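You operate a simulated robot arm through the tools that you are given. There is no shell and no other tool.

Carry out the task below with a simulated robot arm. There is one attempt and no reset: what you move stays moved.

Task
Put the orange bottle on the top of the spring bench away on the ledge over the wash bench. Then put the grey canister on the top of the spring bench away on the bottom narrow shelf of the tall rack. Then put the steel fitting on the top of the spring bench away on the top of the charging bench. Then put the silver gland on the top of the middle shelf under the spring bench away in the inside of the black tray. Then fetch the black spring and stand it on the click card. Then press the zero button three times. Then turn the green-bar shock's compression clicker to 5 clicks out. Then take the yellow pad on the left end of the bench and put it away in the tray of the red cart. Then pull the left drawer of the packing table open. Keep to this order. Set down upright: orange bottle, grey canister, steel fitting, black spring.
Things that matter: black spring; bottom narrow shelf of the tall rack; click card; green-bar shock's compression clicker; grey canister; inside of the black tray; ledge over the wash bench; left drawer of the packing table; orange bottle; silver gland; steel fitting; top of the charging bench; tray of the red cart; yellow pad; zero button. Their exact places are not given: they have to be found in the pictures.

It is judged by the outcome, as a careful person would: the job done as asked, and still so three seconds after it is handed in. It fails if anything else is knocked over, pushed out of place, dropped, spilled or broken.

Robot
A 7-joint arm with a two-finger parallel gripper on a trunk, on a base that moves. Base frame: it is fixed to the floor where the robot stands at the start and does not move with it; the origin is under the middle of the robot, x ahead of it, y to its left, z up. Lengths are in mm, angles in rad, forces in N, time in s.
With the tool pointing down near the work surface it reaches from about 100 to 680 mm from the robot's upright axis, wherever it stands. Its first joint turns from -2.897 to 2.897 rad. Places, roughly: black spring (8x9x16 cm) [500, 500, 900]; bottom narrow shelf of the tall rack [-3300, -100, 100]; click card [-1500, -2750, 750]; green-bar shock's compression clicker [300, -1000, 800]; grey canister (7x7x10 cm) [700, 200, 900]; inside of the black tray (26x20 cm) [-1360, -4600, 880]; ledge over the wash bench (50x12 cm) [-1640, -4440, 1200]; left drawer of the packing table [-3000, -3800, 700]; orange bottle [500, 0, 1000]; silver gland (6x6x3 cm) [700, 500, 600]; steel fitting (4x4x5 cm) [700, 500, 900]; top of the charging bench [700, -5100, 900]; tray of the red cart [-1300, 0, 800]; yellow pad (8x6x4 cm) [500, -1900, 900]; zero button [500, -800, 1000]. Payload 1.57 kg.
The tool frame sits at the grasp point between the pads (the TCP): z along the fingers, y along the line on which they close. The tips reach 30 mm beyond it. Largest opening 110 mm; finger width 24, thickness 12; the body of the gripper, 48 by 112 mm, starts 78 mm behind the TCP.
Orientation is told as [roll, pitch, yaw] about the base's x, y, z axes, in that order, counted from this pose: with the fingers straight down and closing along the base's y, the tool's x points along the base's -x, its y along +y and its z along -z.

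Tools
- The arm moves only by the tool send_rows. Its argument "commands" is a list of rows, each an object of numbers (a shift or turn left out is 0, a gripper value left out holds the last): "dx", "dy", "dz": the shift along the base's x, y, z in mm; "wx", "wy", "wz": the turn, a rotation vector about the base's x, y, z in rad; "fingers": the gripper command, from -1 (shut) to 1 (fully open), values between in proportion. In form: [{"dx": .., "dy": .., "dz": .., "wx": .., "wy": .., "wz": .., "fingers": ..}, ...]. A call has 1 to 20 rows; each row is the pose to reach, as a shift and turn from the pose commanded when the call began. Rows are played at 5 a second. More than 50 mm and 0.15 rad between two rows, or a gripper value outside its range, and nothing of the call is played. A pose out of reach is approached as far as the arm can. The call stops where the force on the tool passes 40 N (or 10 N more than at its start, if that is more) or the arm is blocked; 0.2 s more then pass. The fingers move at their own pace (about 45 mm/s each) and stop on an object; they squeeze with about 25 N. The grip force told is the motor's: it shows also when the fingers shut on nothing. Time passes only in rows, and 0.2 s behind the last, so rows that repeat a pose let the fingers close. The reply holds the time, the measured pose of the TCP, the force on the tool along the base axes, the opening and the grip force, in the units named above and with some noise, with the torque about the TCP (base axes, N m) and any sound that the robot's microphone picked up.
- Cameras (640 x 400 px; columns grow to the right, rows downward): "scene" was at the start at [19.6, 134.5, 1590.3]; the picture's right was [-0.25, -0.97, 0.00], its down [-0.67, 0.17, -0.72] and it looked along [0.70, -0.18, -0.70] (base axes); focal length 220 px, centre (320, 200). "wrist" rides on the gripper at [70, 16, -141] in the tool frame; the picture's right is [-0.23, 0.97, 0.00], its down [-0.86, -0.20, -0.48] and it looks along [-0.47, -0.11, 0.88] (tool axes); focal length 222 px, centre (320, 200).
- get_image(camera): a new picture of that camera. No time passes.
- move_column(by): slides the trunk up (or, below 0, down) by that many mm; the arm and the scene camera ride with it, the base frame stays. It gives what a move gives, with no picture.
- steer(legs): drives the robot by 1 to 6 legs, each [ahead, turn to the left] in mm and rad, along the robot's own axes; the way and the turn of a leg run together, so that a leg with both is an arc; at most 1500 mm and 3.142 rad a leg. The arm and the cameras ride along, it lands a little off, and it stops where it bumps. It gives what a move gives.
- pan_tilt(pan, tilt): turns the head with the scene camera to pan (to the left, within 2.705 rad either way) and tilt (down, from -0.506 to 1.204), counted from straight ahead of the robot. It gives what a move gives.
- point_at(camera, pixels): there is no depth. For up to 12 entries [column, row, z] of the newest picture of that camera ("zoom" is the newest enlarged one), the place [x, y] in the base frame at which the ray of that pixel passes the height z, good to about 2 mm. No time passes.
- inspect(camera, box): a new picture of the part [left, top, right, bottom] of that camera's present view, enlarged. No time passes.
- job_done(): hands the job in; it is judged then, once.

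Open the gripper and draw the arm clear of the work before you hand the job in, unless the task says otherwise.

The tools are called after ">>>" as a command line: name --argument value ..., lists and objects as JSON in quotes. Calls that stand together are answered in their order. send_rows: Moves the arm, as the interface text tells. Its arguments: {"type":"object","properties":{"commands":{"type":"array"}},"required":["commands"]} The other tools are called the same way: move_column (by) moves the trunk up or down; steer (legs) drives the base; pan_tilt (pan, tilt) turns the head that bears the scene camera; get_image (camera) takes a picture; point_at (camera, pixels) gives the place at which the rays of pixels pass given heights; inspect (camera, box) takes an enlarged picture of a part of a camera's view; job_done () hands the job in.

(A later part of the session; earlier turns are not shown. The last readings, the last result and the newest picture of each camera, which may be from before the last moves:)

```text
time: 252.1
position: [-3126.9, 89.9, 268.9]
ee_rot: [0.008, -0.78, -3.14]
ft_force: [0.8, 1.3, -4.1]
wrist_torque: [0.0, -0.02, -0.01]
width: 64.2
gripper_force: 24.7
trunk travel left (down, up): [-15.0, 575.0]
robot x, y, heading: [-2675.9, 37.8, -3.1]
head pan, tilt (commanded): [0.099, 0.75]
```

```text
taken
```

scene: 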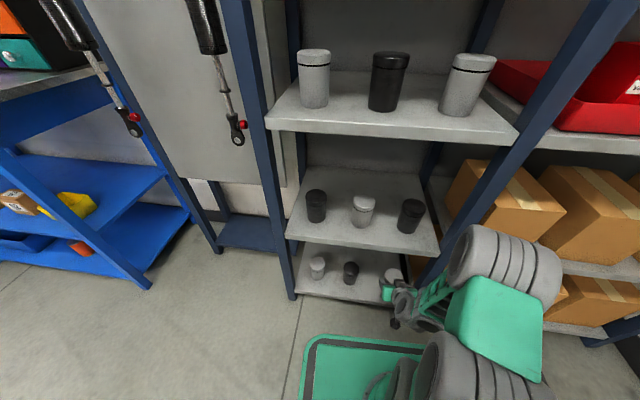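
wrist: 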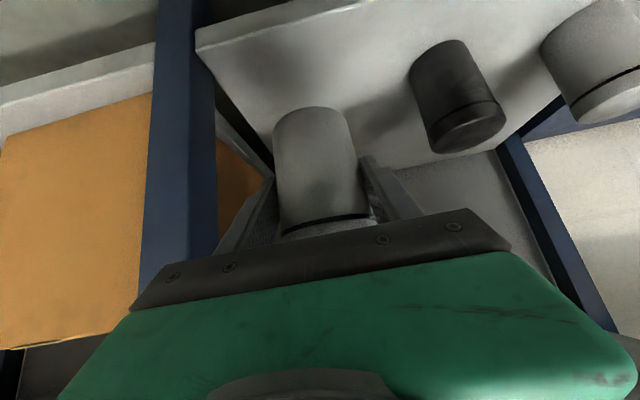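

I check the right post's inner edge against the hand before going deeper.

>>> point_at --camera "wrist" --pixels '[[215, 60, 100], [215, 60, 150], [215, 60, 200], [217, 130, 100], [217, 130, 200], [217, 130, 250], [195, 40, 100], [320, 105, 220], [440, 140, 200]]'

>>> point_at --camera "scene" --pixels '[[418, 280, 100], [425, 250, 250], [440, 215, 400], [378, 305, 100]]'

```text
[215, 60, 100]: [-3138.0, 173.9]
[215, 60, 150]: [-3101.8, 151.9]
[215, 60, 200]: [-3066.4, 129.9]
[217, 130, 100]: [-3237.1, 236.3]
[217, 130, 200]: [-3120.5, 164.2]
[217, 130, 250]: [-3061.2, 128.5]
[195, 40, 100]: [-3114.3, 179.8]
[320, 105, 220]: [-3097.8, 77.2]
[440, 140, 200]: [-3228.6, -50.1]
```

```text
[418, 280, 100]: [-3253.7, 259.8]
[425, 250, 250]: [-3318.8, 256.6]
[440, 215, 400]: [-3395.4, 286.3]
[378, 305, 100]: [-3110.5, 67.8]
```

The post's inner face is at y≈164; I shift to y≈72 for more room, then move in and down toward the shelf.

>>> send_rows --commands '[{"dy": -18}, {"dx": -30, "dy": -18, "dz": -10}, {"dx": -60, "dy": -18, "dz": -30}, {"dx": -83, "dy": -18, "dz": -55}, {"dx": -83, "dy": -18, "dz": -85}, {"dx": -83, "dy": -18, "dz": -105}, {"dx": -83, "dy": -18, "dz": -105}]'

>>> get_image --camera "wrist"

>>> inspect --camera "scene" --box '[280, 200, 460, 320]'

```text
time: 253.7
position: [-3212.5, 71.5, 167.9]
ee_rot: [0.006, -0.787, -3.139]
ft_force: [-7.3, 1.1, 15.5]
wrist_torque: [-0.03, 0.21, 0.0]
width: 63.6
gripper_force: 25.0
trunk travel left (down, up): [-15.0, 575.0]
robot x, y, heading: [-2674.1, 39.8, -3.096]
head pan, tilt (commanded): [0.099, 0.75]
```

```text
taken
```

wrist: 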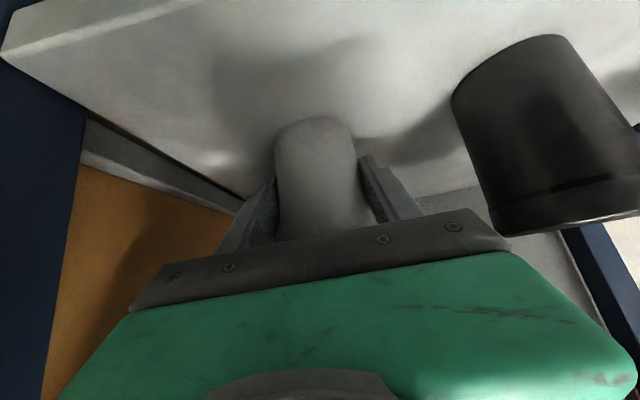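

```text
3.33 times, centred on (370, 260) of scene
```

zoom: 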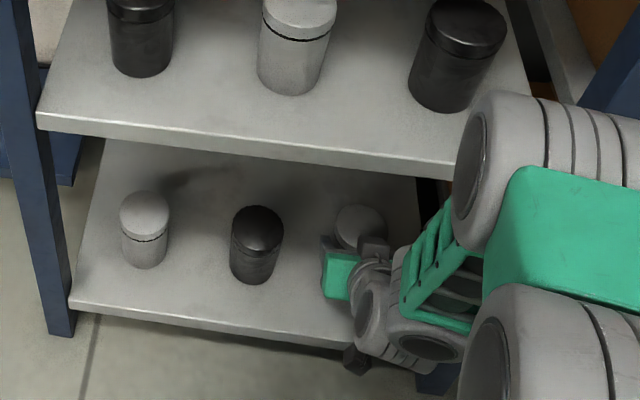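

Contact came a little early (15 N upward at TCP z≈168): the shelf is nearer z≈112. I relieve the press by small steps.

>>> send_rows --commands '[{"dz": 1.5}, {"dz": 3}, {"dz": 3}]'

>>> inspect --camera "wrist" --box '[220, 80, 420, 260]'

```text
time: 254.5
position: [-3208.6, 71.1, 167.4]
ee_rot: [0.009, -0.778, -3.141]
ft_force: [-1.6, -1.5, -0.2]
wrist_torque: [-0.02, 0.17, 0.05]
width: 63.8
gripper_force: 24.7
trunk travel left (down, up): [-15.0, 575.0]
robot x, y, heading: [-2679.9, 34.0, -3.099]
head pan, tilt (commanded): [0.099, 0.75]
```

```text
2.22 times, centred on (320, 170) of wrist
```

zoom: 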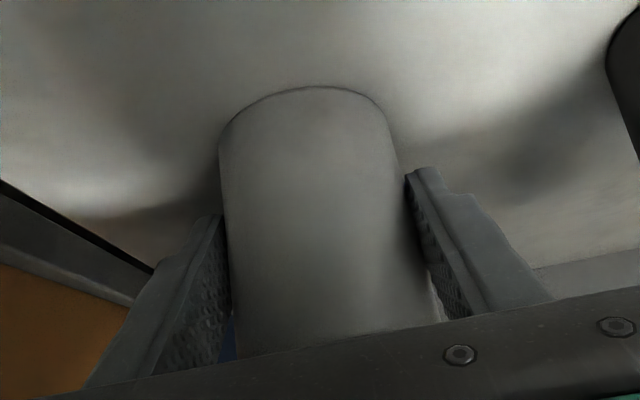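

The shelf now bears the canister (tool force ≈0). I open the fingers gently.

>>> send_rows --commands '[{"fingers": 0.2}, {"fingers": 0.25}, {"fingers": 0.35}, {"fingers": 0.5}, {"fingers": 0.6}, {"fingers": 0.6}]'

>>> inspect --camera "wrist" --box '[220, 80, 420, 260]'

>>> inspect --camera "scene" --box '[280, 200, 460, 320]'

```text
time: 255.9
position: [-3210.0, 72.3, 167.4]
ee_rot: [0.008, -0.781, -3.14]
ft_force: [-0.7, 0.0, 0.2]
wrist_torque: [-0.02, 0.0, 0.02]
width: 88.0
gripper_force: 0.1
trunk travel left (down, up): [-15.0, 575.0]
robot x, y, heading: [-2678.0, 39.3, -3.098]
head pan, tilt (commanded): [0.099, 0.75]
```

```text
2.22 times, centred on (320, 170) of wrist
```

zoom: 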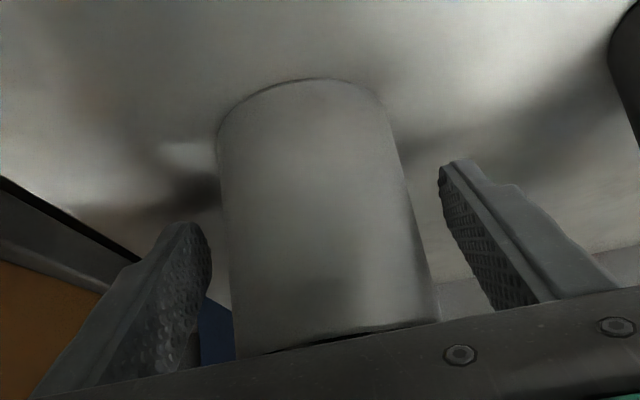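

```text
3.33 times, centred on (370, 260) of scene
```

zoom: 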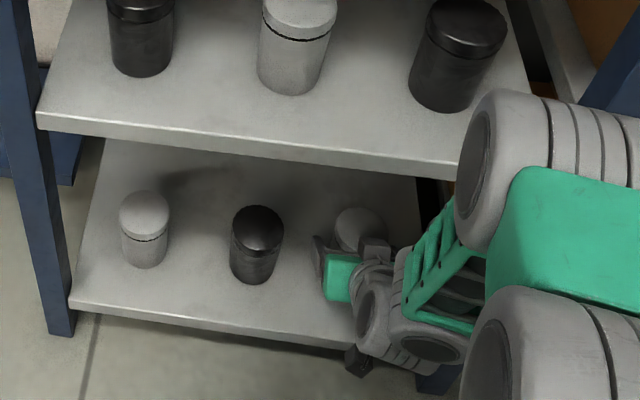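

The canister stands free on the shelf. I withdraw along the tool axis (back and up).

>>> send_rows --commands '[{"dx": 15, "dz": 15}, {"dx": 35, "dz": 35}, {"dx": 65, "dz": 65}, {"dx": 95, "dz": 90}, {"dx": 130, "dz": 100}, {"dx": 170, "dz": 110}, {"dx": 170, "dz": 110}]'

>>> steer --legs '[[-300, 0]]'

>>> inspect --camera "scene" --box '[280, 160, 460, 280]'

```text
time: 257.7
position: [-3077.8, 90.9, 304.2]
ee_rot: [-0.036, -0.866, -3.101]
ft_force: [0.3, 1.5, -0.5]
wrist_torque: [-0.01, 0.0, -0.01]
width: 88.0
gripper_force: 0.2
trunk travel left (down, up): [-15.0, 575.0]
robot x, y, heading: [-2675.6, 35.7, -3.099]
head pan, tilt (commanded): [0.099, 0.75]
stopped in row 7: the arm was blocked; the commanded pose is now the measured one
```

```text
time: 259.8
position: [-2773.0, 105.7, 305.1]
ee_rot: [-0.037, -0.865, -3.099]
ft_force: [-0.4, -1.0, -0.3]
wrist_torque: [-0.04, -0.03, 0.01]
width: 88.2
gripper_force: 0.1
trunk travel left (down, up): [-15.0, 575.0]
robot x, y, heading: [-2372.4, 52.6, -3.095]
head pan, tilt (commanded): [0.099, 0.75]
```

```text
3.33 times, centred on (370, 220) of scene
```

zoom: 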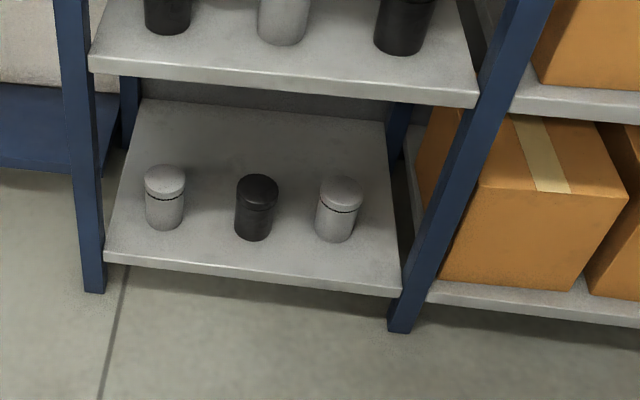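

The grey canister stands upright on the bottom narrow shelf. I raise the trunk and bring the tool back to pointing down.

>>> move_column --by 400

>>> move_column --by 160

>>> send_rows --commands '[{"dz": 40, "wy": -0.14, "wx": 0.006}, {"dz": 80, "wy": -0.28, "wx": 0.012}, {"dz": 120, "wy": -0.42, "wx": 0.018}, {"dz": 160, "wy": -0.56, "wx": 0.024}, {"dz": 200, "wy": -0.7, "wx": 0.03}, {"dz": 240, "wy": -0.84, "wx": 0.036}, {"dz": 280, "wy": -0.864, "wx": 0.036, "fingers": 0.3}, {"dz": 320, "wy": -0.864, "wx": 0.036}, {"dz": 350, "wy": -0.864, "wx": 0.036}, {"dz": 350, "wy": -0.864, "wx": 0.036}]'

```text
time: 263.6
position: [-2771.4, 105.5, 705.1]
ee_rot: [-0.036, -0.864, -3.101]
ft_force: [-0.6, 0.1, 0.5]
wrist_torque: [0.0, 0.04, 0.01]
width: 88.1
gripper_force: 0.0
trunk travel left (down, up): [-415.0, 175.0]
robot x, y, heading: [-2375.7, 53.1, -3.098]
head pan, tilt (commanded): [0.099, 0.75]
```

```text
time: 265.4
position: [-2772.7, 105.4, 863.3]
ee_rot: [-0.035, -0.866, -3.099]
ft_force: [0.2, -0.6, 0.3]
wrist_torque: [-0.01, -0.02, 0.0]
width: 87.7
gripper_force: 0.0
trunk travel left (down, up): [-575.0, 15.0]
robot x, y, heading: [-2369.1, 53.4, -3.1]
head pan, tilt (commanded): [0.099, 0.75]
```

```text
time: 267.6
position: [-2773.5, 104.0, 1215.9]
ee_rot: [-0.037, -0.002, -3.1]
ft_force: [-0.1, -0.9, 0.5]
wrist_torque: [0.03, 0.0, 0.04]
width: 71.4
gripper_force: 0.0
trunk travel left (down, up): [-575.0, 15.0]
robot x, y, heading: [-2373.1, 50.5, -3.093]
head pan, tilt (commanded): [0.099, 0.75]
```

Unloaded now, I drive back round the cart toward the left part of the spring bench.

>>> send_rows --commands '[{"wx": -0.037, "wy": -0.002}, {"wx": -0.037, "wy": -0.002}]'

>>> steer --legs '[[0, 1.947], [912, 0], [0, 1.149], [1300, 0], [0, 0.97]]'

>>> pan_tilt --pan 0.0 --tilt 0.6

>>> get_image --camera "scene"

```text
time: 268.2
position: [-2773.3, 104.6, 1215.0]
ee_rot: [0.001, 0.0, -3.1]
ft_force: [0.9, 0.0, 0.2]
wrist_torque: [-0.03, 0.01, 0.01]
width: 71.5
gripper_force: 0.0
trunk travel left (down, up): [-575.0, 15.0]
robot x, y, heading: [-2374.3, 49.8, -3.098]
head pan, tilt (commanded): [0.099, 0.75]
```

```text
time: 289.1
position: [-417.8, -415.9, 1214.6]
ee_rot: [0.001, -0.001, 1.01]
ft_force: [-0.4, -1.0, 0.0]
wrist_torque: [0.0, -0.02, 0.0]
width: 70.9
gripper_force: 0.1
trunk travel left (down, up): [-575.0, 15.0]
robot x, y, heading: [-687.2, -713.0, 1.017]
head pan, tilt (commanded): [0.099, 0.75]
```

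```text
time: 289.8
position: [-417.9, -416.0, 1215.5]
ee_rot: [0.002, 0.001, 1.009]
ft_force: [0.3, 0.6, 0.5]
wrist_torque: [-0.02, 0.0, -0.02]
width: 71.4
gripper_force: 0.0
trunk travel left (down, up): [-575.0, 15.0]
robot x, y, heading: [-686.3, -713.9, 1.012]
head pan, tilt (commanded): [0.0, 0.6]
```

```text
taken
```

scene: 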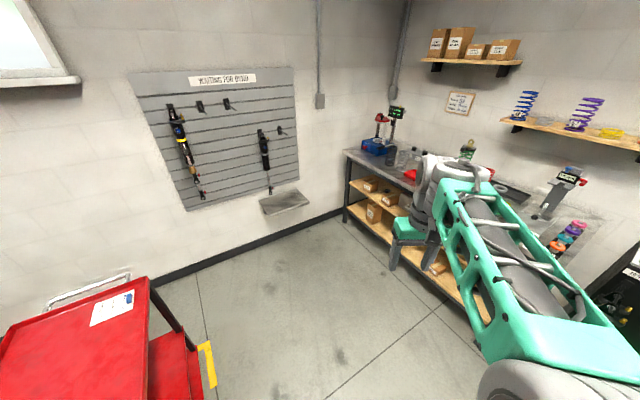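

I approach to about (70,400) and face the bench.

>>> steer --legs '[[0, -0.04], [1340, 0], [0, -0.97]]'

>>> pan_tilt --pan 0.1 --tilt 0.85

>>> get_image --camera "scene"

>>> get_image --camera "wrist"

```text
time: 299.2
position: [456.3, 309.5, 1215.4]
ee_rot: [0.002, 0.001, 0.029]
ft_force: [-0.3, -0.4, 0.2]
wrist_torque: [-0.01, 0.0, -0.01]
width: 71.5
gripper_force: 0.1
trunk travel left (down, up): [-575.0, 15.0]
robot x, y, heading: [55.3, 368.3, 0.034]
head pan, tilt (commanded): [0.0, 0.6]
```

```text
time: 299.9
position: [456.6, 308.5, 1215.4]
ee_rot: [0.0, 0.0, 0.028]
ft_force: [0.5, 0.1, -0.4]
wrist_torque: [0.01, 0.02, 0.02]
width: 71.5
gripper_force: 0.0
trunk travel left (down, up): [-575.0, 15.0]
robot x, y, heading: [59.1, 369.0, 0.037]
head pan, tilt (commanded): [0.099, 0.85]
```

```text
taken
```

scene: 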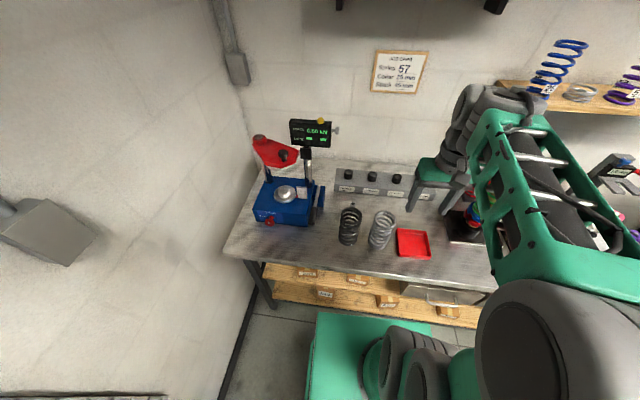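

```text
taken
```

wrist: 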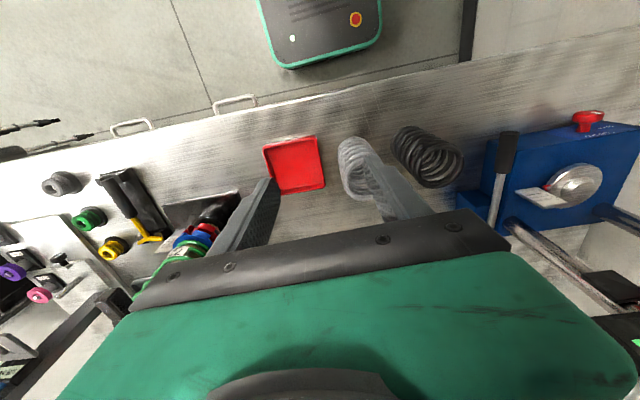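

I drive 85 mm nearer and swing the arm above the fitting's area at height to look down.

>>> steer --legs '[[85, -0.03]]'

>>> send_rows --commands '[{"dx": 10, "dy": 45}, {"dx": 20, "dy": 90}, {"dx": 30, "dy": 135}, {"dx": 40, "dy": 155}, {"dx": 40, "dy": 155}]'

>>> get_image --camera "wrist"

>>> get_image --camera "scene"

```text
time: 301.0
position: [539.3, 301.0, 1213.9]
ee_rot: [0.001, 0.001, 0.002]
ft_force: [0.1, 1.4, -0.2]
wrist_torque: [0.01, 0.04, -0.01]
width: 71.4
gripper_force: 0.0
trunk travel left (down, up): [-575.0, 15.0]
robot x, y, heading: [143.0, 370.8, 0.009]
head pan, tilt (commanded): [0.099, 0.85]
```

```text
time: 302.2
position: [576.4, 457.0, 1215.4]
ee_rot: [0.002, 0.001, 0.001]
ft_force: [-0.3, -0.1, 0.2]
wrist_torque: [0.01, -0.02, -0.04]
width: 71.5
gripper_force: 0.0
trunk travel left (down, up): [-575.0, 15.0]
robot x, y, heading: [143.8, 369.8, 0.008]
head pan, tilt (commanded): [0.099, 0.85]
```

```text
taken
```

wrist: 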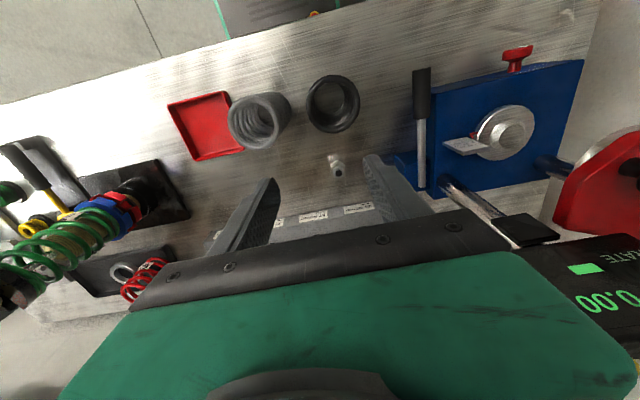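

```text
taken
```

scene: 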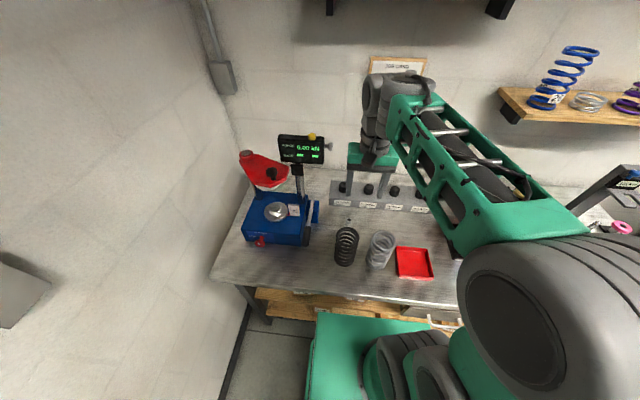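

I enlarge the fitting in the wrist view and measure it, the lever block and the display's near corner.

>>> inspect --camera "wrist" --box '[290, 130, 450, 230]'

>>> inspect --camera "scene" --box '[240, 120, 400, 270]'

>>> point_at --camera "wrist" --pixels '[[338, 170, 932], [333, 158, 882], [398, 180, 932], [425, 188, 950], [515, 246, 1000], [550, 240, 1100], [560, 270, 1100]]'

>>> point_at --camera "scene" --pixels '[[349, 218, 932], [348, 224, 900], [317, 222, 932], [325, 160, 1100], [332, 146, 1150], [302, 167, 1050]]'

```text
4.00 times, centred on (370, 180) of wrist
```

zoom: 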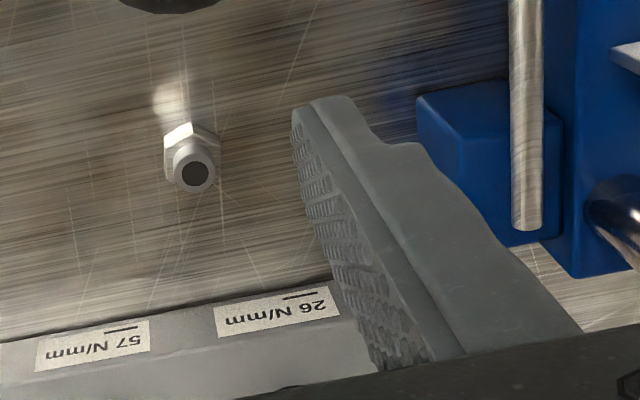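

```text
2.67 times, centred on (320, 195) of scene
```

zoom: 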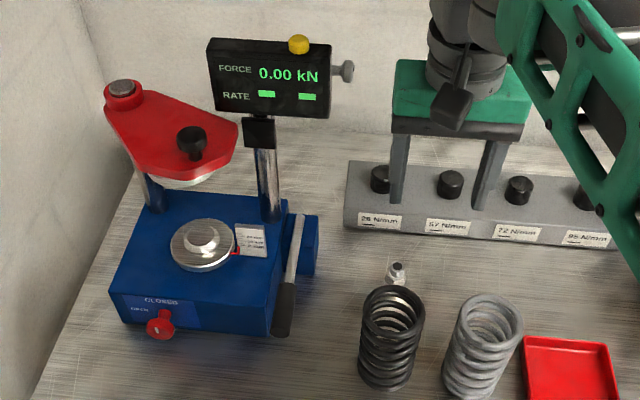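

```text
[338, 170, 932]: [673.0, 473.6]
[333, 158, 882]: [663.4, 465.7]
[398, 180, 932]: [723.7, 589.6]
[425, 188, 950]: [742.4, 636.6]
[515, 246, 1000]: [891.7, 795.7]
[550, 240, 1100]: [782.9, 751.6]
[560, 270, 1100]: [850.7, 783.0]
```

```text
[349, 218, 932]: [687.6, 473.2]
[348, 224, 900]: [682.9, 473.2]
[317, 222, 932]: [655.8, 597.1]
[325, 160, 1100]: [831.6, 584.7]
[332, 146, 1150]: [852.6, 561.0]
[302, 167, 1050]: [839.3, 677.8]
```

I cross the fitting's tip at two heights in both cameras.

>>> point_at --camera "wrist" --pixels '[[338.75, 173.5, 920], [338.75, 173.5, 940], [337.5, 163, 895], [337.5, 163, 905]]'

>>> point_at --camera "scene" --pixels '[[348.7, 219.2, 920], [348.7, 219.2, 940], [349, 224, 895], [349, 224, 905]]'

```text
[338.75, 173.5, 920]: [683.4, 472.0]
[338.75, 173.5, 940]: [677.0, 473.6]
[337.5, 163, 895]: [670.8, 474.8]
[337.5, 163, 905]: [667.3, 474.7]
```

```text
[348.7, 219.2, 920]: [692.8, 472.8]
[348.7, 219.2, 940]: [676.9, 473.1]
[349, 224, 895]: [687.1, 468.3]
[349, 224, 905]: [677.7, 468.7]
```

The fitting's axis is at about (677,473), tip z≈938. I turn the tool's yaw by +1.57 so the camera clears the springs, move over it and descend part-way.

>>> send_rows --commands '[{"dx": 10, "dy": 2, "wz": 0.143}, {"dx": 20, "dy": 4, "wz": 0.286}, {"dx": 30, "dy": 6, "wz": 0.429}, {"dx": 40, "dy": 8, "wz": 0.571}, {"dx": 50, "dy": 10, "wz": 0.714}, {"dx": 60, "dy": 12, "wz": 0.857}, {"dx": 70, "dy": 14, "wz": 1.0}, {"dx": 80, "dy": 15, "wz": 1.143}, {"dx": 90, "dy": 15, "wz": 1.286}, {"dx": 100, "dy": 15, "wz": 1.429}, {"dx": 101, "dy": 15, "wz": 1.57}, {"dx": 101, "dy": 15, "dz": -50, "wz": 1.57}, {"dx": 101, "dy": 15, "dz": -100, "wz": 1.57}, {"dx": 101, "dy": 15, "dz": -150, "wz": 1.57}, {"dx": 101, "dy": 15, "dz": -180, "wz": 1.57}, {"dx": 101, "dy": 15, "dz": -180, "wz": 1.57}]'

>>> get_image --camera "wrist"

>>> get_image --camera "scene"

```text
time: 305.6
position: [680.2, 469.5, 1033.3]
ee_rot: [0.001, -0.001, 1.574]
ft_force: [-0.4, 0.2, -0.8]
wrist_torque: [-0.02, 0.01, -0.02]
width: 71.6
gripper_force: 0.1
trunk travel left (down, up): [-575.0, 15.0]
robot x, y, heading: [142.5, 369.3, 0.01]
head pan, tilt (commanded): [0.099, 0.85]
```

```text
taken
```

wrist: 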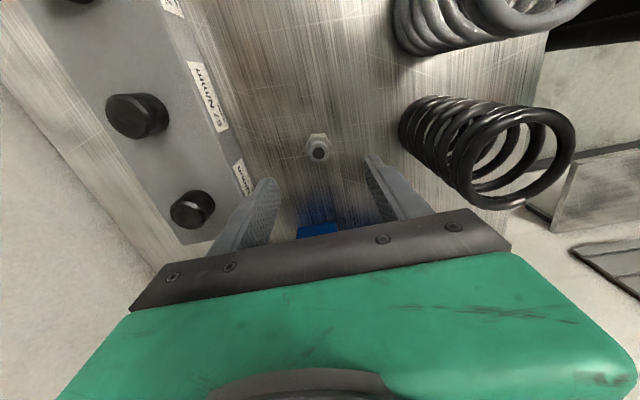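

```text
taken
```

scene: 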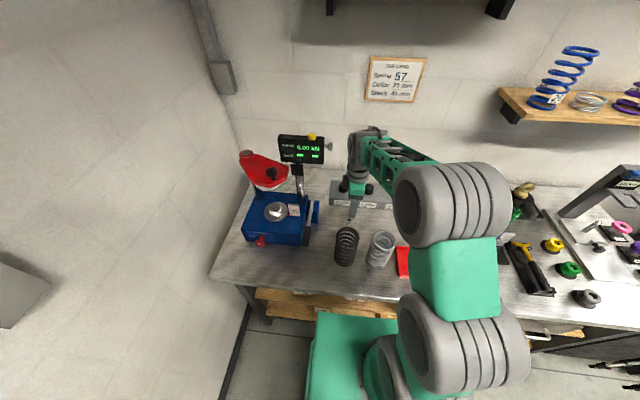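

I re-measure the fitting in this view.

>>> inspect --camera "wrist" --box '[280, 110, 360, 190]'

>>> point_at --camera "wrist" --pixels '[[318.5, 152, 938], [318.5, 152, 930], [318, 142, 895]]'

```text
5.00 times, centred on (320, 150) of wrist
```

zoom: 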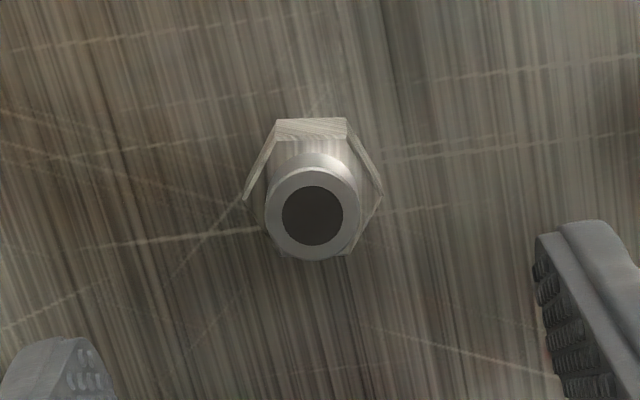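

```text
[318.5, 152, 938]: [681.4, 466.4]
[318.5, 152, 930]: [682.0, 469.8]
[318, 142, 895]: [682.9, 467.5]
```

The hex's corners lie left/right of the tip, so I get its orientation in the base frame from four vertices.

>>> point_at --camera "wrist" --pixels '[[305, 149.6, 900], [332.4, 149.6, 900], [311.6, 144, 900], [325.4, 143.6, 900], [325.0, 161, 900], [311.5, 161, 900]]'

```text
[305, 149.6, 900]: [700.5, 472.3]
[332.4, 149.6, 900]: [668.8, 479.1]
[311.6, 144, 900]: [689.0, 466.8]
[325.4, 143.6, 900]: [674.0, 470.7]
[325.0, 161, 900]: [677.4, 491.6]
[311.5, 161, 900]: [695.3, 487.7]
```

The flats' normals lie at about 17°, so I turn the yaw +0.294 to grip across flats, then descend to TCP z≈917.

>>> send_rows --commands '[{"dx": 1, "dy": 0.5, "dz": -10, "wz": 0.147}, {"dx": 2, "dy": 0.5, "dz": -30, "wz": 0.294}, {"dx": 2, "dy": 0.5, "dz": -65, "wz": 0.294}, {"dx": 2, "dy": 0.5, "dz": -95, "wz": 0.294}, {"dx": 2, "dy": 0.5, "dz": -110, "wz": 0.294}, {"dx": 2, "dy": 0.5, "dz": -110, "wz": 0.294}]'

>>> get_image --camera "wrist"

>>> inspect --camera "scene" --box '[280, 150, 440, 270]'

```text
time: 307.0
position: [681.8, 472.7, 924.8]
ee_rot: [0.001, -0.001, 1.867]
ft_force: [0.2, -0.2, 0.0]
wrist_torque: [0.0, -0.02, 0.0]
width: 71.6
gripper_force: 0.0
trunk travel left (down, up): [-575.0, 15.0]
robot x, y, heading: [144.4, 367.3, 0.008]
head pan, tilt (commanded): [0.099, 0.85]
```

```text
taken
```

wrist: 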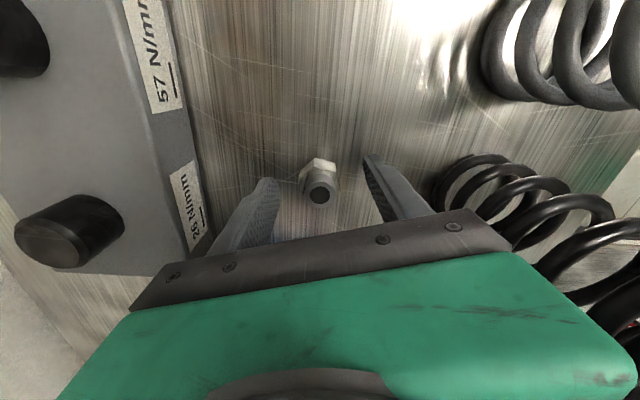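

```text
3.33 times, centred on (360, 210) of scene
```

zoom: 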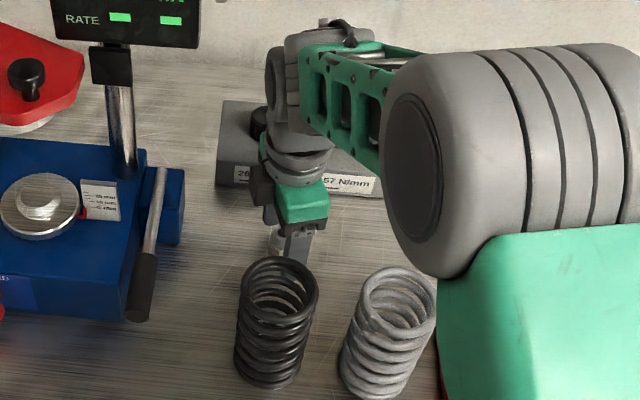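

The fitting is centred between the fingers. I lower the last 8 mm and close.

>>> send_rows --commands '[{"dz": -4}, {"dz": -8}, {"dz": -8, "fingers": -1}, {"dz": -8}, {"dz": -8}, {"dz": -8}, {"dz": -8}]'

>>> get_image --camera "wrist"

```text
time: 308.6
position: [681.9, 470.7, 918.5]
ee_rot: [0.001, 0.0, 1.867]
ft_force: [-0.5, -0.2, 0.6]
wrist_torque: [0.04, 0.01, -0.01]
width: 32.2
gripper_force: 24.9
trunk travel left (down, up): [-575.0, 15.0]
robot x, y, heading: [141.9, 370.7, 0.007]
head pan, tilt (commanded): [0.099, 0.85]
```

```text
taken
```

wrist: 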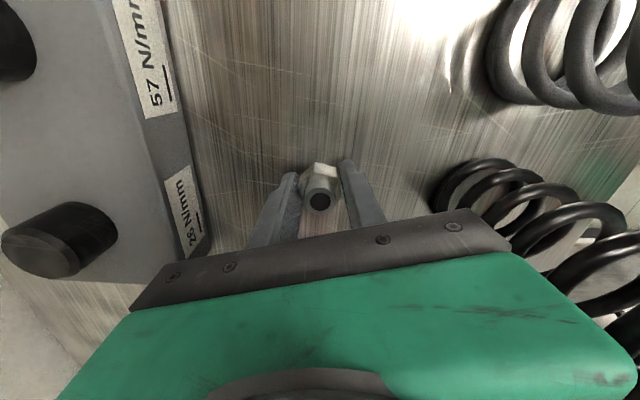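

Gripped at 32.2 mm. I lift it straight up.

>>> send_rows --commands '[{"dz": 15}, {"dz": 50}, {"dz": 95}, {"dz": 140}, {"dz": 185}, {"dz": 230}, {"dz": 275}, {"dz": 300}, {"dz": 300}]'

>>> get_image --camera "wrist"

>>> inspect --camera "wrist" --box '[260, 140, 380, 240]'

```text
time: 310.6
position: [682.1, 472.2, 1217.0]
ee_rot: [0.002, 0.0, 1.865]
ft_force: [-0.1, -0.2, -1.4]
wrist_torque: [0.01, 0.03, -0.02]
width: 32.6
gripper_force: 25.2
trunk travel left (down, up): [-575.0, 15.0]
robot x, y, heading: [138.4, 371.0, 0.008]
head pan, tilt (commanded): [0.099, 0.85]
```

```text
taken
```

wrist: 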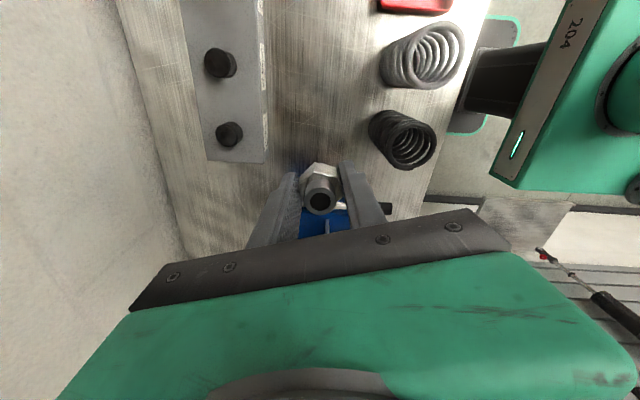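

```text
4.00 times, centred on (320, 190) of wrist
```

zoom: 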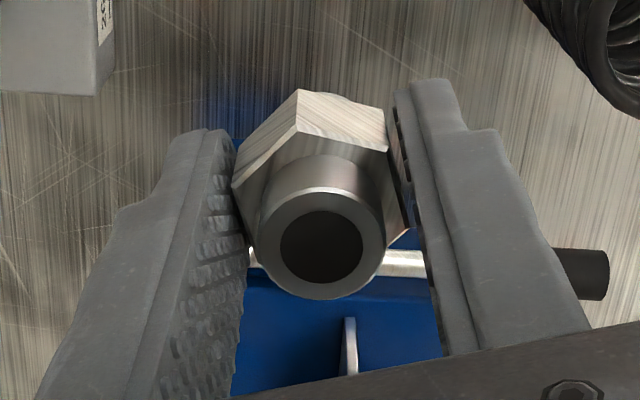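

The grip is good on the hex. I draw the arm in, back off, and turn down the aisle in small legs.

>>> send_rows --commands '[{"dx": -40}, {"dx": -80}, {"dx": -110, "dy": -20}, {"dx": -110, "dy": -20}]'

>>> steer --legs '[[-330, 0]]'

>>> steer --legs '[[0, -0.5], [0, -0.5], [0, -0.58]]'

>>> get_image --camera "wrist"

```text
time: 311.6
position: [571.3, 453.0, 1219.5]
ee_rot: [0.001, 0.0, 1.867]
ft_force: [-1.1, -0.2, -1.4]
wrist_torque: [0.0, -0.01, 0.01]
width: 32.6
gripper_force: 24.7
trunk travel left (down, up): [-575.0, 15.0]
robot x, y, heading: [139.7, 368.8, 0.01]
head pan, tilt (commanded): [0.099, 0.85]
```

```text
time: 313.8
position: [232.8, 450.3, 1219.8]
ee_rot: [0.001, 0.0, 1.865]
ft_force: [-0.7, -0.3, -0.9]
wrist_torque: [-0.01, 0.0, -0.01]
width: 32.3
gripper_force: 25.1
trunk travel left (down, up): [-575.0, 15.0]
robot x, y, heading: [-196.4, 367.2, 0.009]
head pan, tilt (commanded): [0.099, 0.85]
```

```text
time: 318.7
position: [-118.6, -64.5, 1219.4]
ee_rot: [0.003, 0.0, 0.282]
ft_force: [-0.5, 0.2, -0.8]
wrist_torque: [0.0, -0.01, -0.01]
width: 32.4
gripper_force: 24.7
trunk travel left (down, up): [-575.0, 15.0]
robot x, y, heading: [-198.6, 367.3, -1.579]
head pan, tilt (commanded): [0.099, 0.85]
```

```text
taken
```

wrist: 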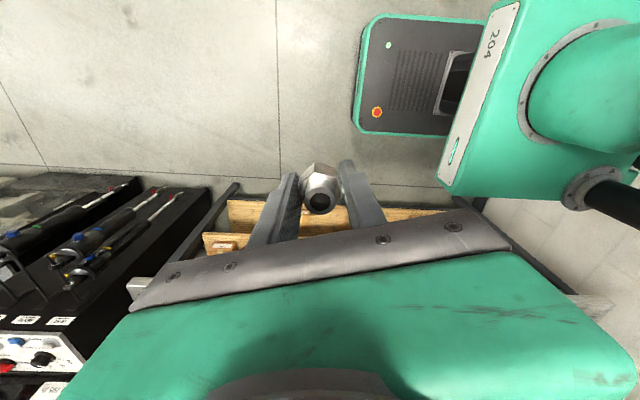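

Steady. I drive down the aisle to about y=−4200 and look at the charging bench.

>>> steer --legs '[[1200, -0.01], [1200, 0], [1200, 0], [970, 0]]'

>>> pan_tilt --pan 0.6 --tilt 0.6

>>> get_image --camera "scene"

>>> get_image --camera "wrist"

```text
time: 341.2
position: [-110.6, -4719.3, 1219.2]
ee_rot: [0.0, 0.0, 0.308]
ft_force: [-0.1, -0.2, -1.7]
wrist_torque: [-0.01, 0.02, 0.0]
width: 32.4
gripper_force: 25.2
trunk travel left (down, up): [-575.0, 15.0]
robot x, y, heading: [-198.7, -4288.9, -1.554]
head pan, tilt (commanded): [0.099, 0.85]
```

```text
time: 342.1
position: [-110.3, -4719.9, 1218.5]
ee_rot: [0.003, 0.001, 0.308]
ft_force: [-0.5, -0.9, -1.4]
wrist_torque: [0.02, 0.01, -0.01]
width: 32.2
gripper_force: 24.8
trunk travel left (down, up): [-575.0, 15.0]
robot x, y, heading: [-199.3, -4291.0, -1.552]
head pan, tilt (commanded): [0.6, 0.6]
```

```text
taken
```

scene: 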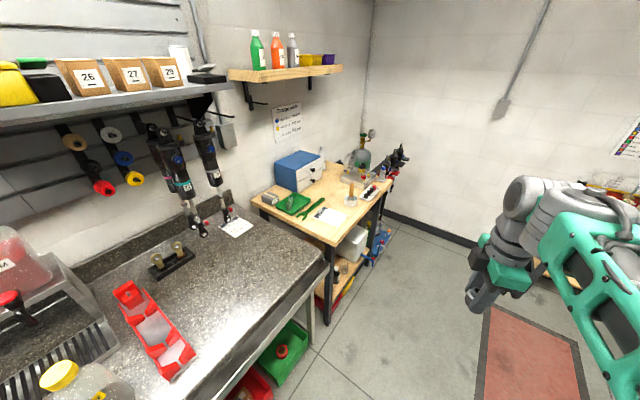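

```text
taken
```

wrist: 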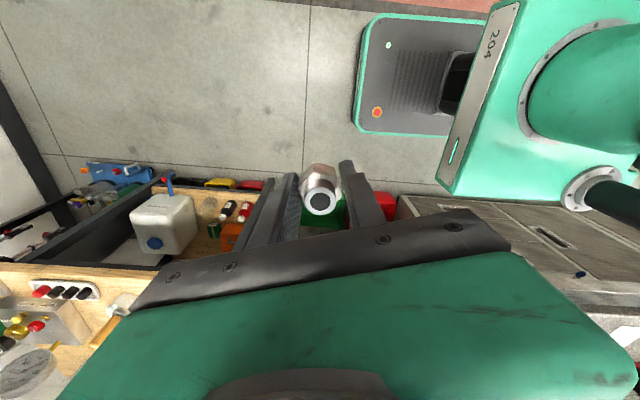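

The wood-topped charging bench is at (250–395,160–245) with a blue box, green tray and paper. I enlarge it to find a free spot.

>>> inspect --camera "scene" --box '[240, 120, 420, 260]'

>>> point_at --camera "scene" --pixels '[[335, 244, 880], [252, 201, 880], [394, 178, 880], [327, 322, 0], [360, 235, 880], [330, 215, 880], [355, 190, 880]]'

```text
2.86 times, centred on (330, 190) of scene
```

zoom: 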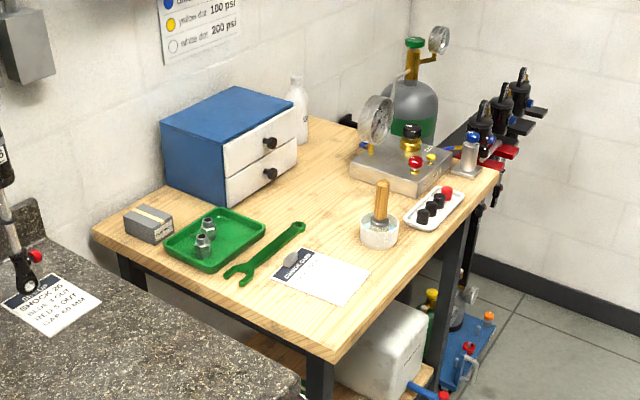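

```text
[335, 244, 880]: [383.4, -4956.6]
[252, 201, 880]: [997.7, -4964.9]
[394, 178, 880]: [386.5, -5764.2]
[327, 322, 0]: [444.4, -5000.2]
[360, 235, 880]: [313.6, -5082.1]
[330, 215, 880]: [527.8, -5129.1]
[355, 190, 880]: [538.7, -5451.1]
```

I take the bench-plane coordinates of several free spots and objects.

>>> point_at --camera "zoom" --pixels '[[335, 350, 880], [290, 310, 880], [330, 320, 880], [272, 278, 880], [370, 268, 880], [340, 210, 880], [310, 200, 880], [335, 300, 880], [380, 235, 880], [240, 285, 880], [300, 228, 880], [205, 270, 880]]'

```text
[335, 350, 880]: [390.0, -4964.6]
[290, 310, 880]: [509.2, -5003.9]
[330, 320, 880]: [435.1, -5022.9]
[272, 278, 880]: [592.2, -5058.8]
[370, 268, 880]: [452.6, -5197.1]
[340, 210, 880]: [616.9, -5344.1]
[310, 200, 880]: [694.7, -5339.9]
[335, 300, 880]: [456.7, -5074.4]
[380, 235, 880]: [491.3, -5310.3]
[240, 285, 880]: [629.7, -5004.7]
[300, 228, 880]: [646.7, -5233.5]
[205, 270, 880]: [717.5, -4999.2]
```

The interior wood near (620–700,−5330) and the front strip look free. I drive opposite the bench and turn to face it.

>>> steer --legs '[[960, 0]]'

>>> steer --legs '[[0, 0.5], [0, 0.5], [0, 0.56]]'

>>> pan_tilt --pan 0.15 --tilt 0.75

>>> get_image --camera "scene"

>>> get_image --camera "wrist"

```text
time: 347.1
position: [-90.8, -5680.1, 1219.1]
ee_rot: [0.001, 0.0, 0.309]
ft_force: [-0.5, 0.0, -1.9]
wrist_torque: [0.01, 0.01, 0.03]
width: 32.8
gripper_force: 24.6
trunk travel left (down, up): [-575.0, 15.0]
robot x, y, heading: [-179.4, -5248.4, -1.551]
head pan, tilt (commanded): [0.6, 0.6]
```

```text
time: 351.9
position: [251.6, -5172.8, 1219.5]
ee_rot: [0.002, -0.001, 1.85]
ft_force: [-0.1, 0.0, -1.3]
wrist_torque: [-0.03, -0.04, -0.03]
width: 32.3
gripper_force: 24.7
trunk travel left (down, up): [-575.0, 15.0]
robot x, y, heading: [-179.0, -5252.1, -0.009]
head pan, tilt (commanded): [0.6, 0.6]
```

```text
time: 352.8
position: [251.7, -5174.5, 1219.5]
ee_rot: [0.0, 0.002, 1.852]
ft_force: [-0.1, 0.1, -0.8]
wrist_torque: [0.02, 0.01, 0.0]
width: 32.5
gripper_force: 25.4
trunk travel left (down, up): [-575.0, 15.0]
robot x, y, heading: [-182.4, -5251.7, -0.007]
head pan, tilt (commanded): [0.15, 0.75]
```

```text
taken
```

scene: 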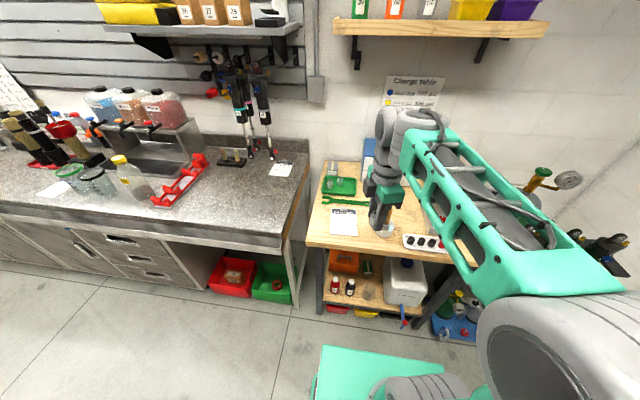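

```text
taken
```

wrist: 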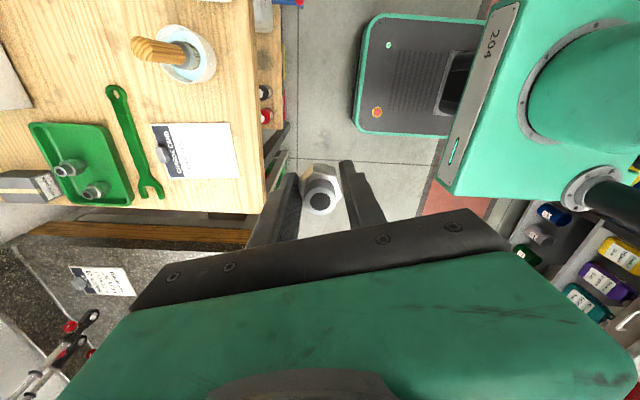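

The wrist view shows the layout; I take coordinates of its features at bench height (≈880).

>>> point_at --camera "wrist" --pixels '[[258, 60, 880], [264, 205, 880], [205, 95, 880], [80, 70, 880], [90, 100, 880], [187, 68, 880], [30, 125, 880], [118, 150, 880], [150, 125, 880], [232, 122, 880], [115, 88, 880], [160, 192, 880]]'

>>> point_at --camera "scene" --pixels '[[306, 240, 880], [395, 250, 880], [331, 210, 880], [357, 210, 880], [333, 235, 880], [388, 235, 880], [325, 162, 880], [295, 260, 880]]'

```text
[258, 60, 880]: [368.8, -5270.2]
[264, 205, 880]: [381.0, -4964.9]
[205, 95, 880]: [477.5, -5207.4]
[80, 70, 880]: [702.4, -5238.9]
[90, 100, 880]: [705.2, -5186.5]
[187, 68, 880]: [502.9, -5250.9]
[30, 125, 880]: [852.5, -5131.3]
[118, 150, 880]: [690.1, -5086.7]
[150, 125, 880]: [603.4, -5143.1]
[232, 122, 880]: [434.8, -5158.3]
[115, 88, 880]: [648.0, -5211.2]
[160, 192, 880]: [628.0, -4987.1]
```

```text
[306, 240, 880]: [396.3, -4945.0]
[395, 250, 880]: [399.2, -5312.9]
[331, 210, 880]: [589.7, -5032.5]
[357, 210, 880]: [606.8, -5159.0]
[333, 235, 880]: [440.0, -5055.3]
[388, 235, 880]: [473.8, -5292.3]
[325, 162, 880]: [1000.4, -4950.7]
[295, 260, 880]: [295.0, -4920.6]
```

I query the older enlarged view for the gauge fixture and blue box corners to bound the interior free area.

>>> point_at --camera "zoom" --pixels '[[352, 178, 880], [440, 205, 880], [228, 204, 880], [297, 168, 880], [340, 225, 880], [380, 245, 880], [410, 225, 880]]'

```text
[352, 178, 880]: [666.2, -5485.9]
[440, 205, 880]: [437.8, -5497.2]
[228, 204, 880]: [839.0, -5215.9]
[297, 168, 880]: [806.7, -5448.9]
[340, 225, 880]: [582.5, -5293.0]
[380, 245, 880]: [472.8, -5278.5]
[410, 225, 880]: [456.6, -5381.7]
```

The interior spot (650,−5340) has ≥100 mm to everything. I check the overhead shelf before reaching in.

>>> point_at --camera "scene" --pixels '[[333, 35, 1350], [548, 36, 1350], [333, 35, 1400], [548, 36, 1400], [333, 35, 1500]]'

>>> steer --legs '[[255, 0]]'

>>> get_image --camera "scene"

>>> get_image --camera "wrist"

```text
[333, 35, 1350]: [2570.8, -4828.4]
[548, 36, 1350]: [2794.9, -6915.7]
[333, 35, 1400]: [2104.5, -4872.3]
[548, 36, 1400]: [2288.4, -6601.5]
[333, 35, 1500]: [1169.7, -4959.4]
```

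```text
time: 354.6
position: [504.1, -5178.2, 1218.8]
ee_rot: [0.001, 0.0, 1.846]
ft_force: [-0.4, 0.3, -1.4]
wrist_torque: [0.01, -0.01, 0.0]
width: 32.4
gripper_force: 25.8
trunk travel left (down, up): [-575.0, 15.0]
robot x, y, heading: [74.4, -5249.9, -0.005]
head pan, tilt (commanded): [0.15, 0.75]
```

```text
taken
```

scene: 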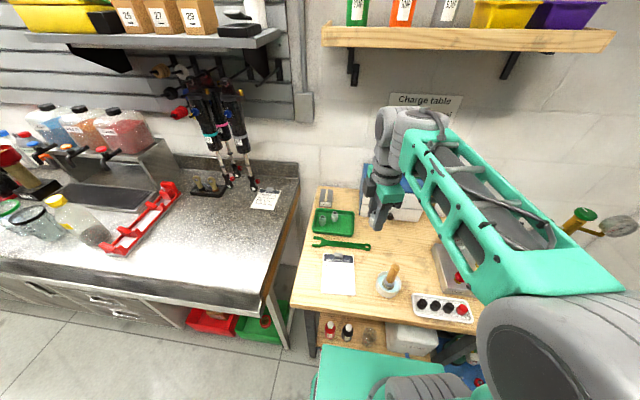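

```text
taken
```

wrist: 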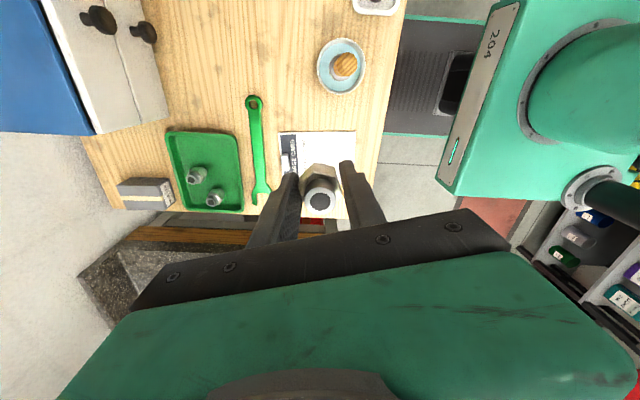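

The free wood is at wrist (210–300, 20–90). I get coordinates there.

>>> point_at --camera "wrist" --pixels '[[250, 50, 885], [165, 50, 885], [322, 65, 885], [253, 97, 885], [165, 115, 885], [240, 20, 885], [375, 5, 885], [95, 130, 885]]'

```text
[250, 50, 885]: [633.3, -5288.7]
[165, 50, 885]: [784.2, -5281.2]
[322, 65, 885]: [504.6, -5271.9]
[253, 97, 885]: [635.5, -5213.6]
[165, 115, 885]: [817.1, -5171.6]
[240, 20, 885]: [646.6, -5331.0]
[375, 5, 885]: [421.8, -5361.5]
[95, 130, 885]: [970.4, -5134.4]
```

I move above (645,−5312) and descend to about z=1000 to look.

>>> send_rows --commands '[{"dx": 35, "dy": -34}, {"dx": 70, "dy": -68}, {"dx": 105, "dy": -102}, {"dx": 141, "dy": -134}, {"dx": 141, "dy": -134, "dz": -50}, {"dx": 141, "dy": -134, "dz": -100}, {"dx": 141, "dy": -134, "dz": -150}, {"dx": 141, "dy": -134, "dz": -200}, {"dx": 141, "dy": -134, "dz": -220}, {"dx": 141, "dy": -134, "dz": -220}]'

>>> get_image --camera "wrist"

>>> inspect --camera "scene" --box '[290, 160, 510, 330]'

```text
time: 356.8
position: [644.2, -5311.4, 995.2]
ee_rot: [0.003, 0.001, 1.848]
ft_force: [-0.5, -0.2, -1.2]
wrist_torque: [0.01, 0.02, -0.01]
width: 32.7
gripper_force: 25.3
trunk travel left (down, up): [-575.0, 15.0]
robot x, y, heading: [72.0, -5248.5, -0.016]
head pan, tilt (commanded): [0.15, 0.75]
```

```text
taken
```

wrist: 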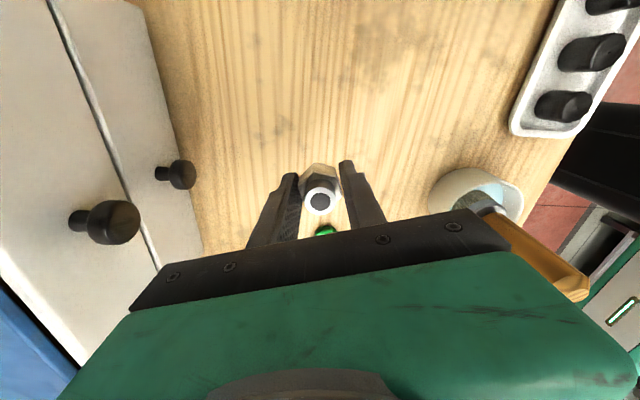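

```text
2.35 times, centred on (400, 245) of scene
```

zoom: 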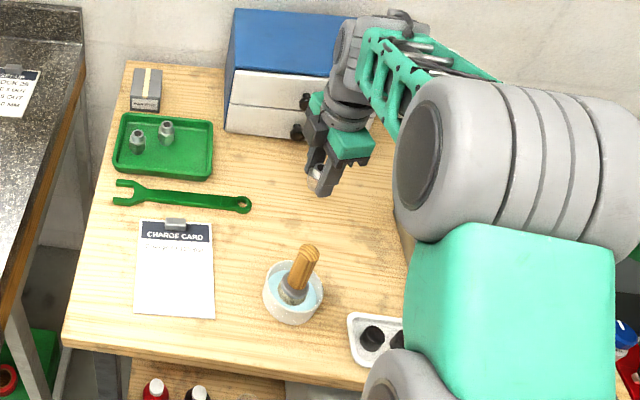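

Room is fine on all sides. I shift 20 mm further from the brush cup and lower to just above contact.

>>> send_rows --commands '[{"dx": 20, "dz": -10}, {"dx": 20, "dz": -40}, {"dx": 20, "dz": -60}, {"dx": 20, "dz": -65}, {"dx": 20, "dz": -65}]'

>>> send_rows --commands '[{"dz": -2}, {"dz": -4}, {"dz": -6}, {"dz": -6}]'

>>> inspect --camera "wrist" --box '[240, 120, 400, 240]'

```text
time: 358.0
position: [662.9, -5314.0, 936.1]
ee_rot: [-0.003, 0.002, 1.845]
ft_force: [0.8, 0.0, 16.5]
wrist_torque: [0.05, 0.03, -0.02]
width: 32.8
gripper_force: 25.5
trunk travel left (down, up): [-575.0, 15.0]
robot x, y, heading: [72.5, -5255.0, -0.013]
head pan, tilt (commanded): [0.15, 0.75]
```

```text
time: 359.0
position: [663.2, -5312.6, 932.1]
ee_rot: [-0.003, 0.002, 1.846]
ft_force: [-0.8, -6.6, 34.9]
wrist_torque: [-0.1, 0.13, 0.0]
width: 32.4
gripper_force: 25.0
trunk travel left (down, up): [-575.0, 15.0]
robot x, y, heading: [76.5, -5254.3, -0.017]
head pan, tilt (commanded): [0.15, 0.75]
```

```text
3.33 times, centred on (320, 180) of wrist
```

zoom: 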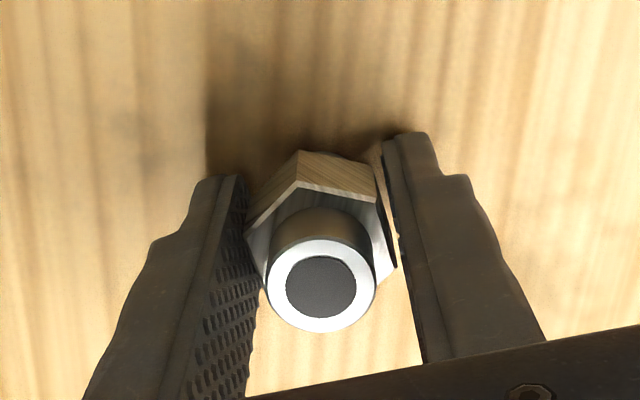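

I pressed too far (35 N); the bench is higher (~900). I relieve upward in small steps until the force is gone.

>>> send_rows --commands '[{"dz": 2}, {"dz": 4}, {"dz": 6}, {"dz": 6}]'

>>> inspect --camera "wrist" --box '[240, 120, 400, 240]'

```text
time: 360.0
position: [662.8, -5310.7, 931.6]
ee_rot: [0.005, -0.004, 1.848]
ft_force: [0.5, 0.7, -0.8]
wrist_torque: [0.0, 0.02, -0.01]
width: 32.3
gripper_force: 24.8
trunk travel left (down, up): [-575.0, 15.0]
robot x, y, heading: [71.0, -5253.8, -0.015]
head pan, tilt (commanded): [0.15, 0.75]
```

```text
3.33 times, centred on (320, 180) of wrist
```

zoom: 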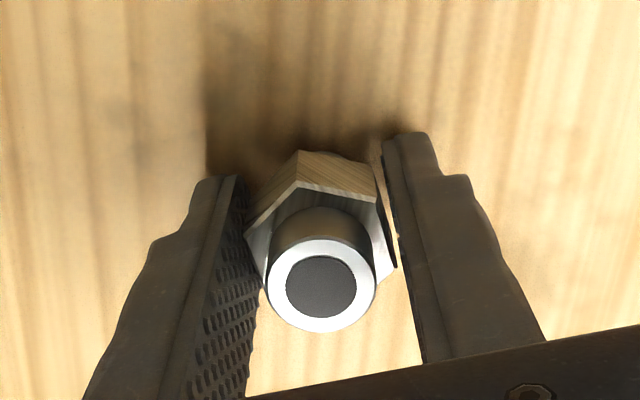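

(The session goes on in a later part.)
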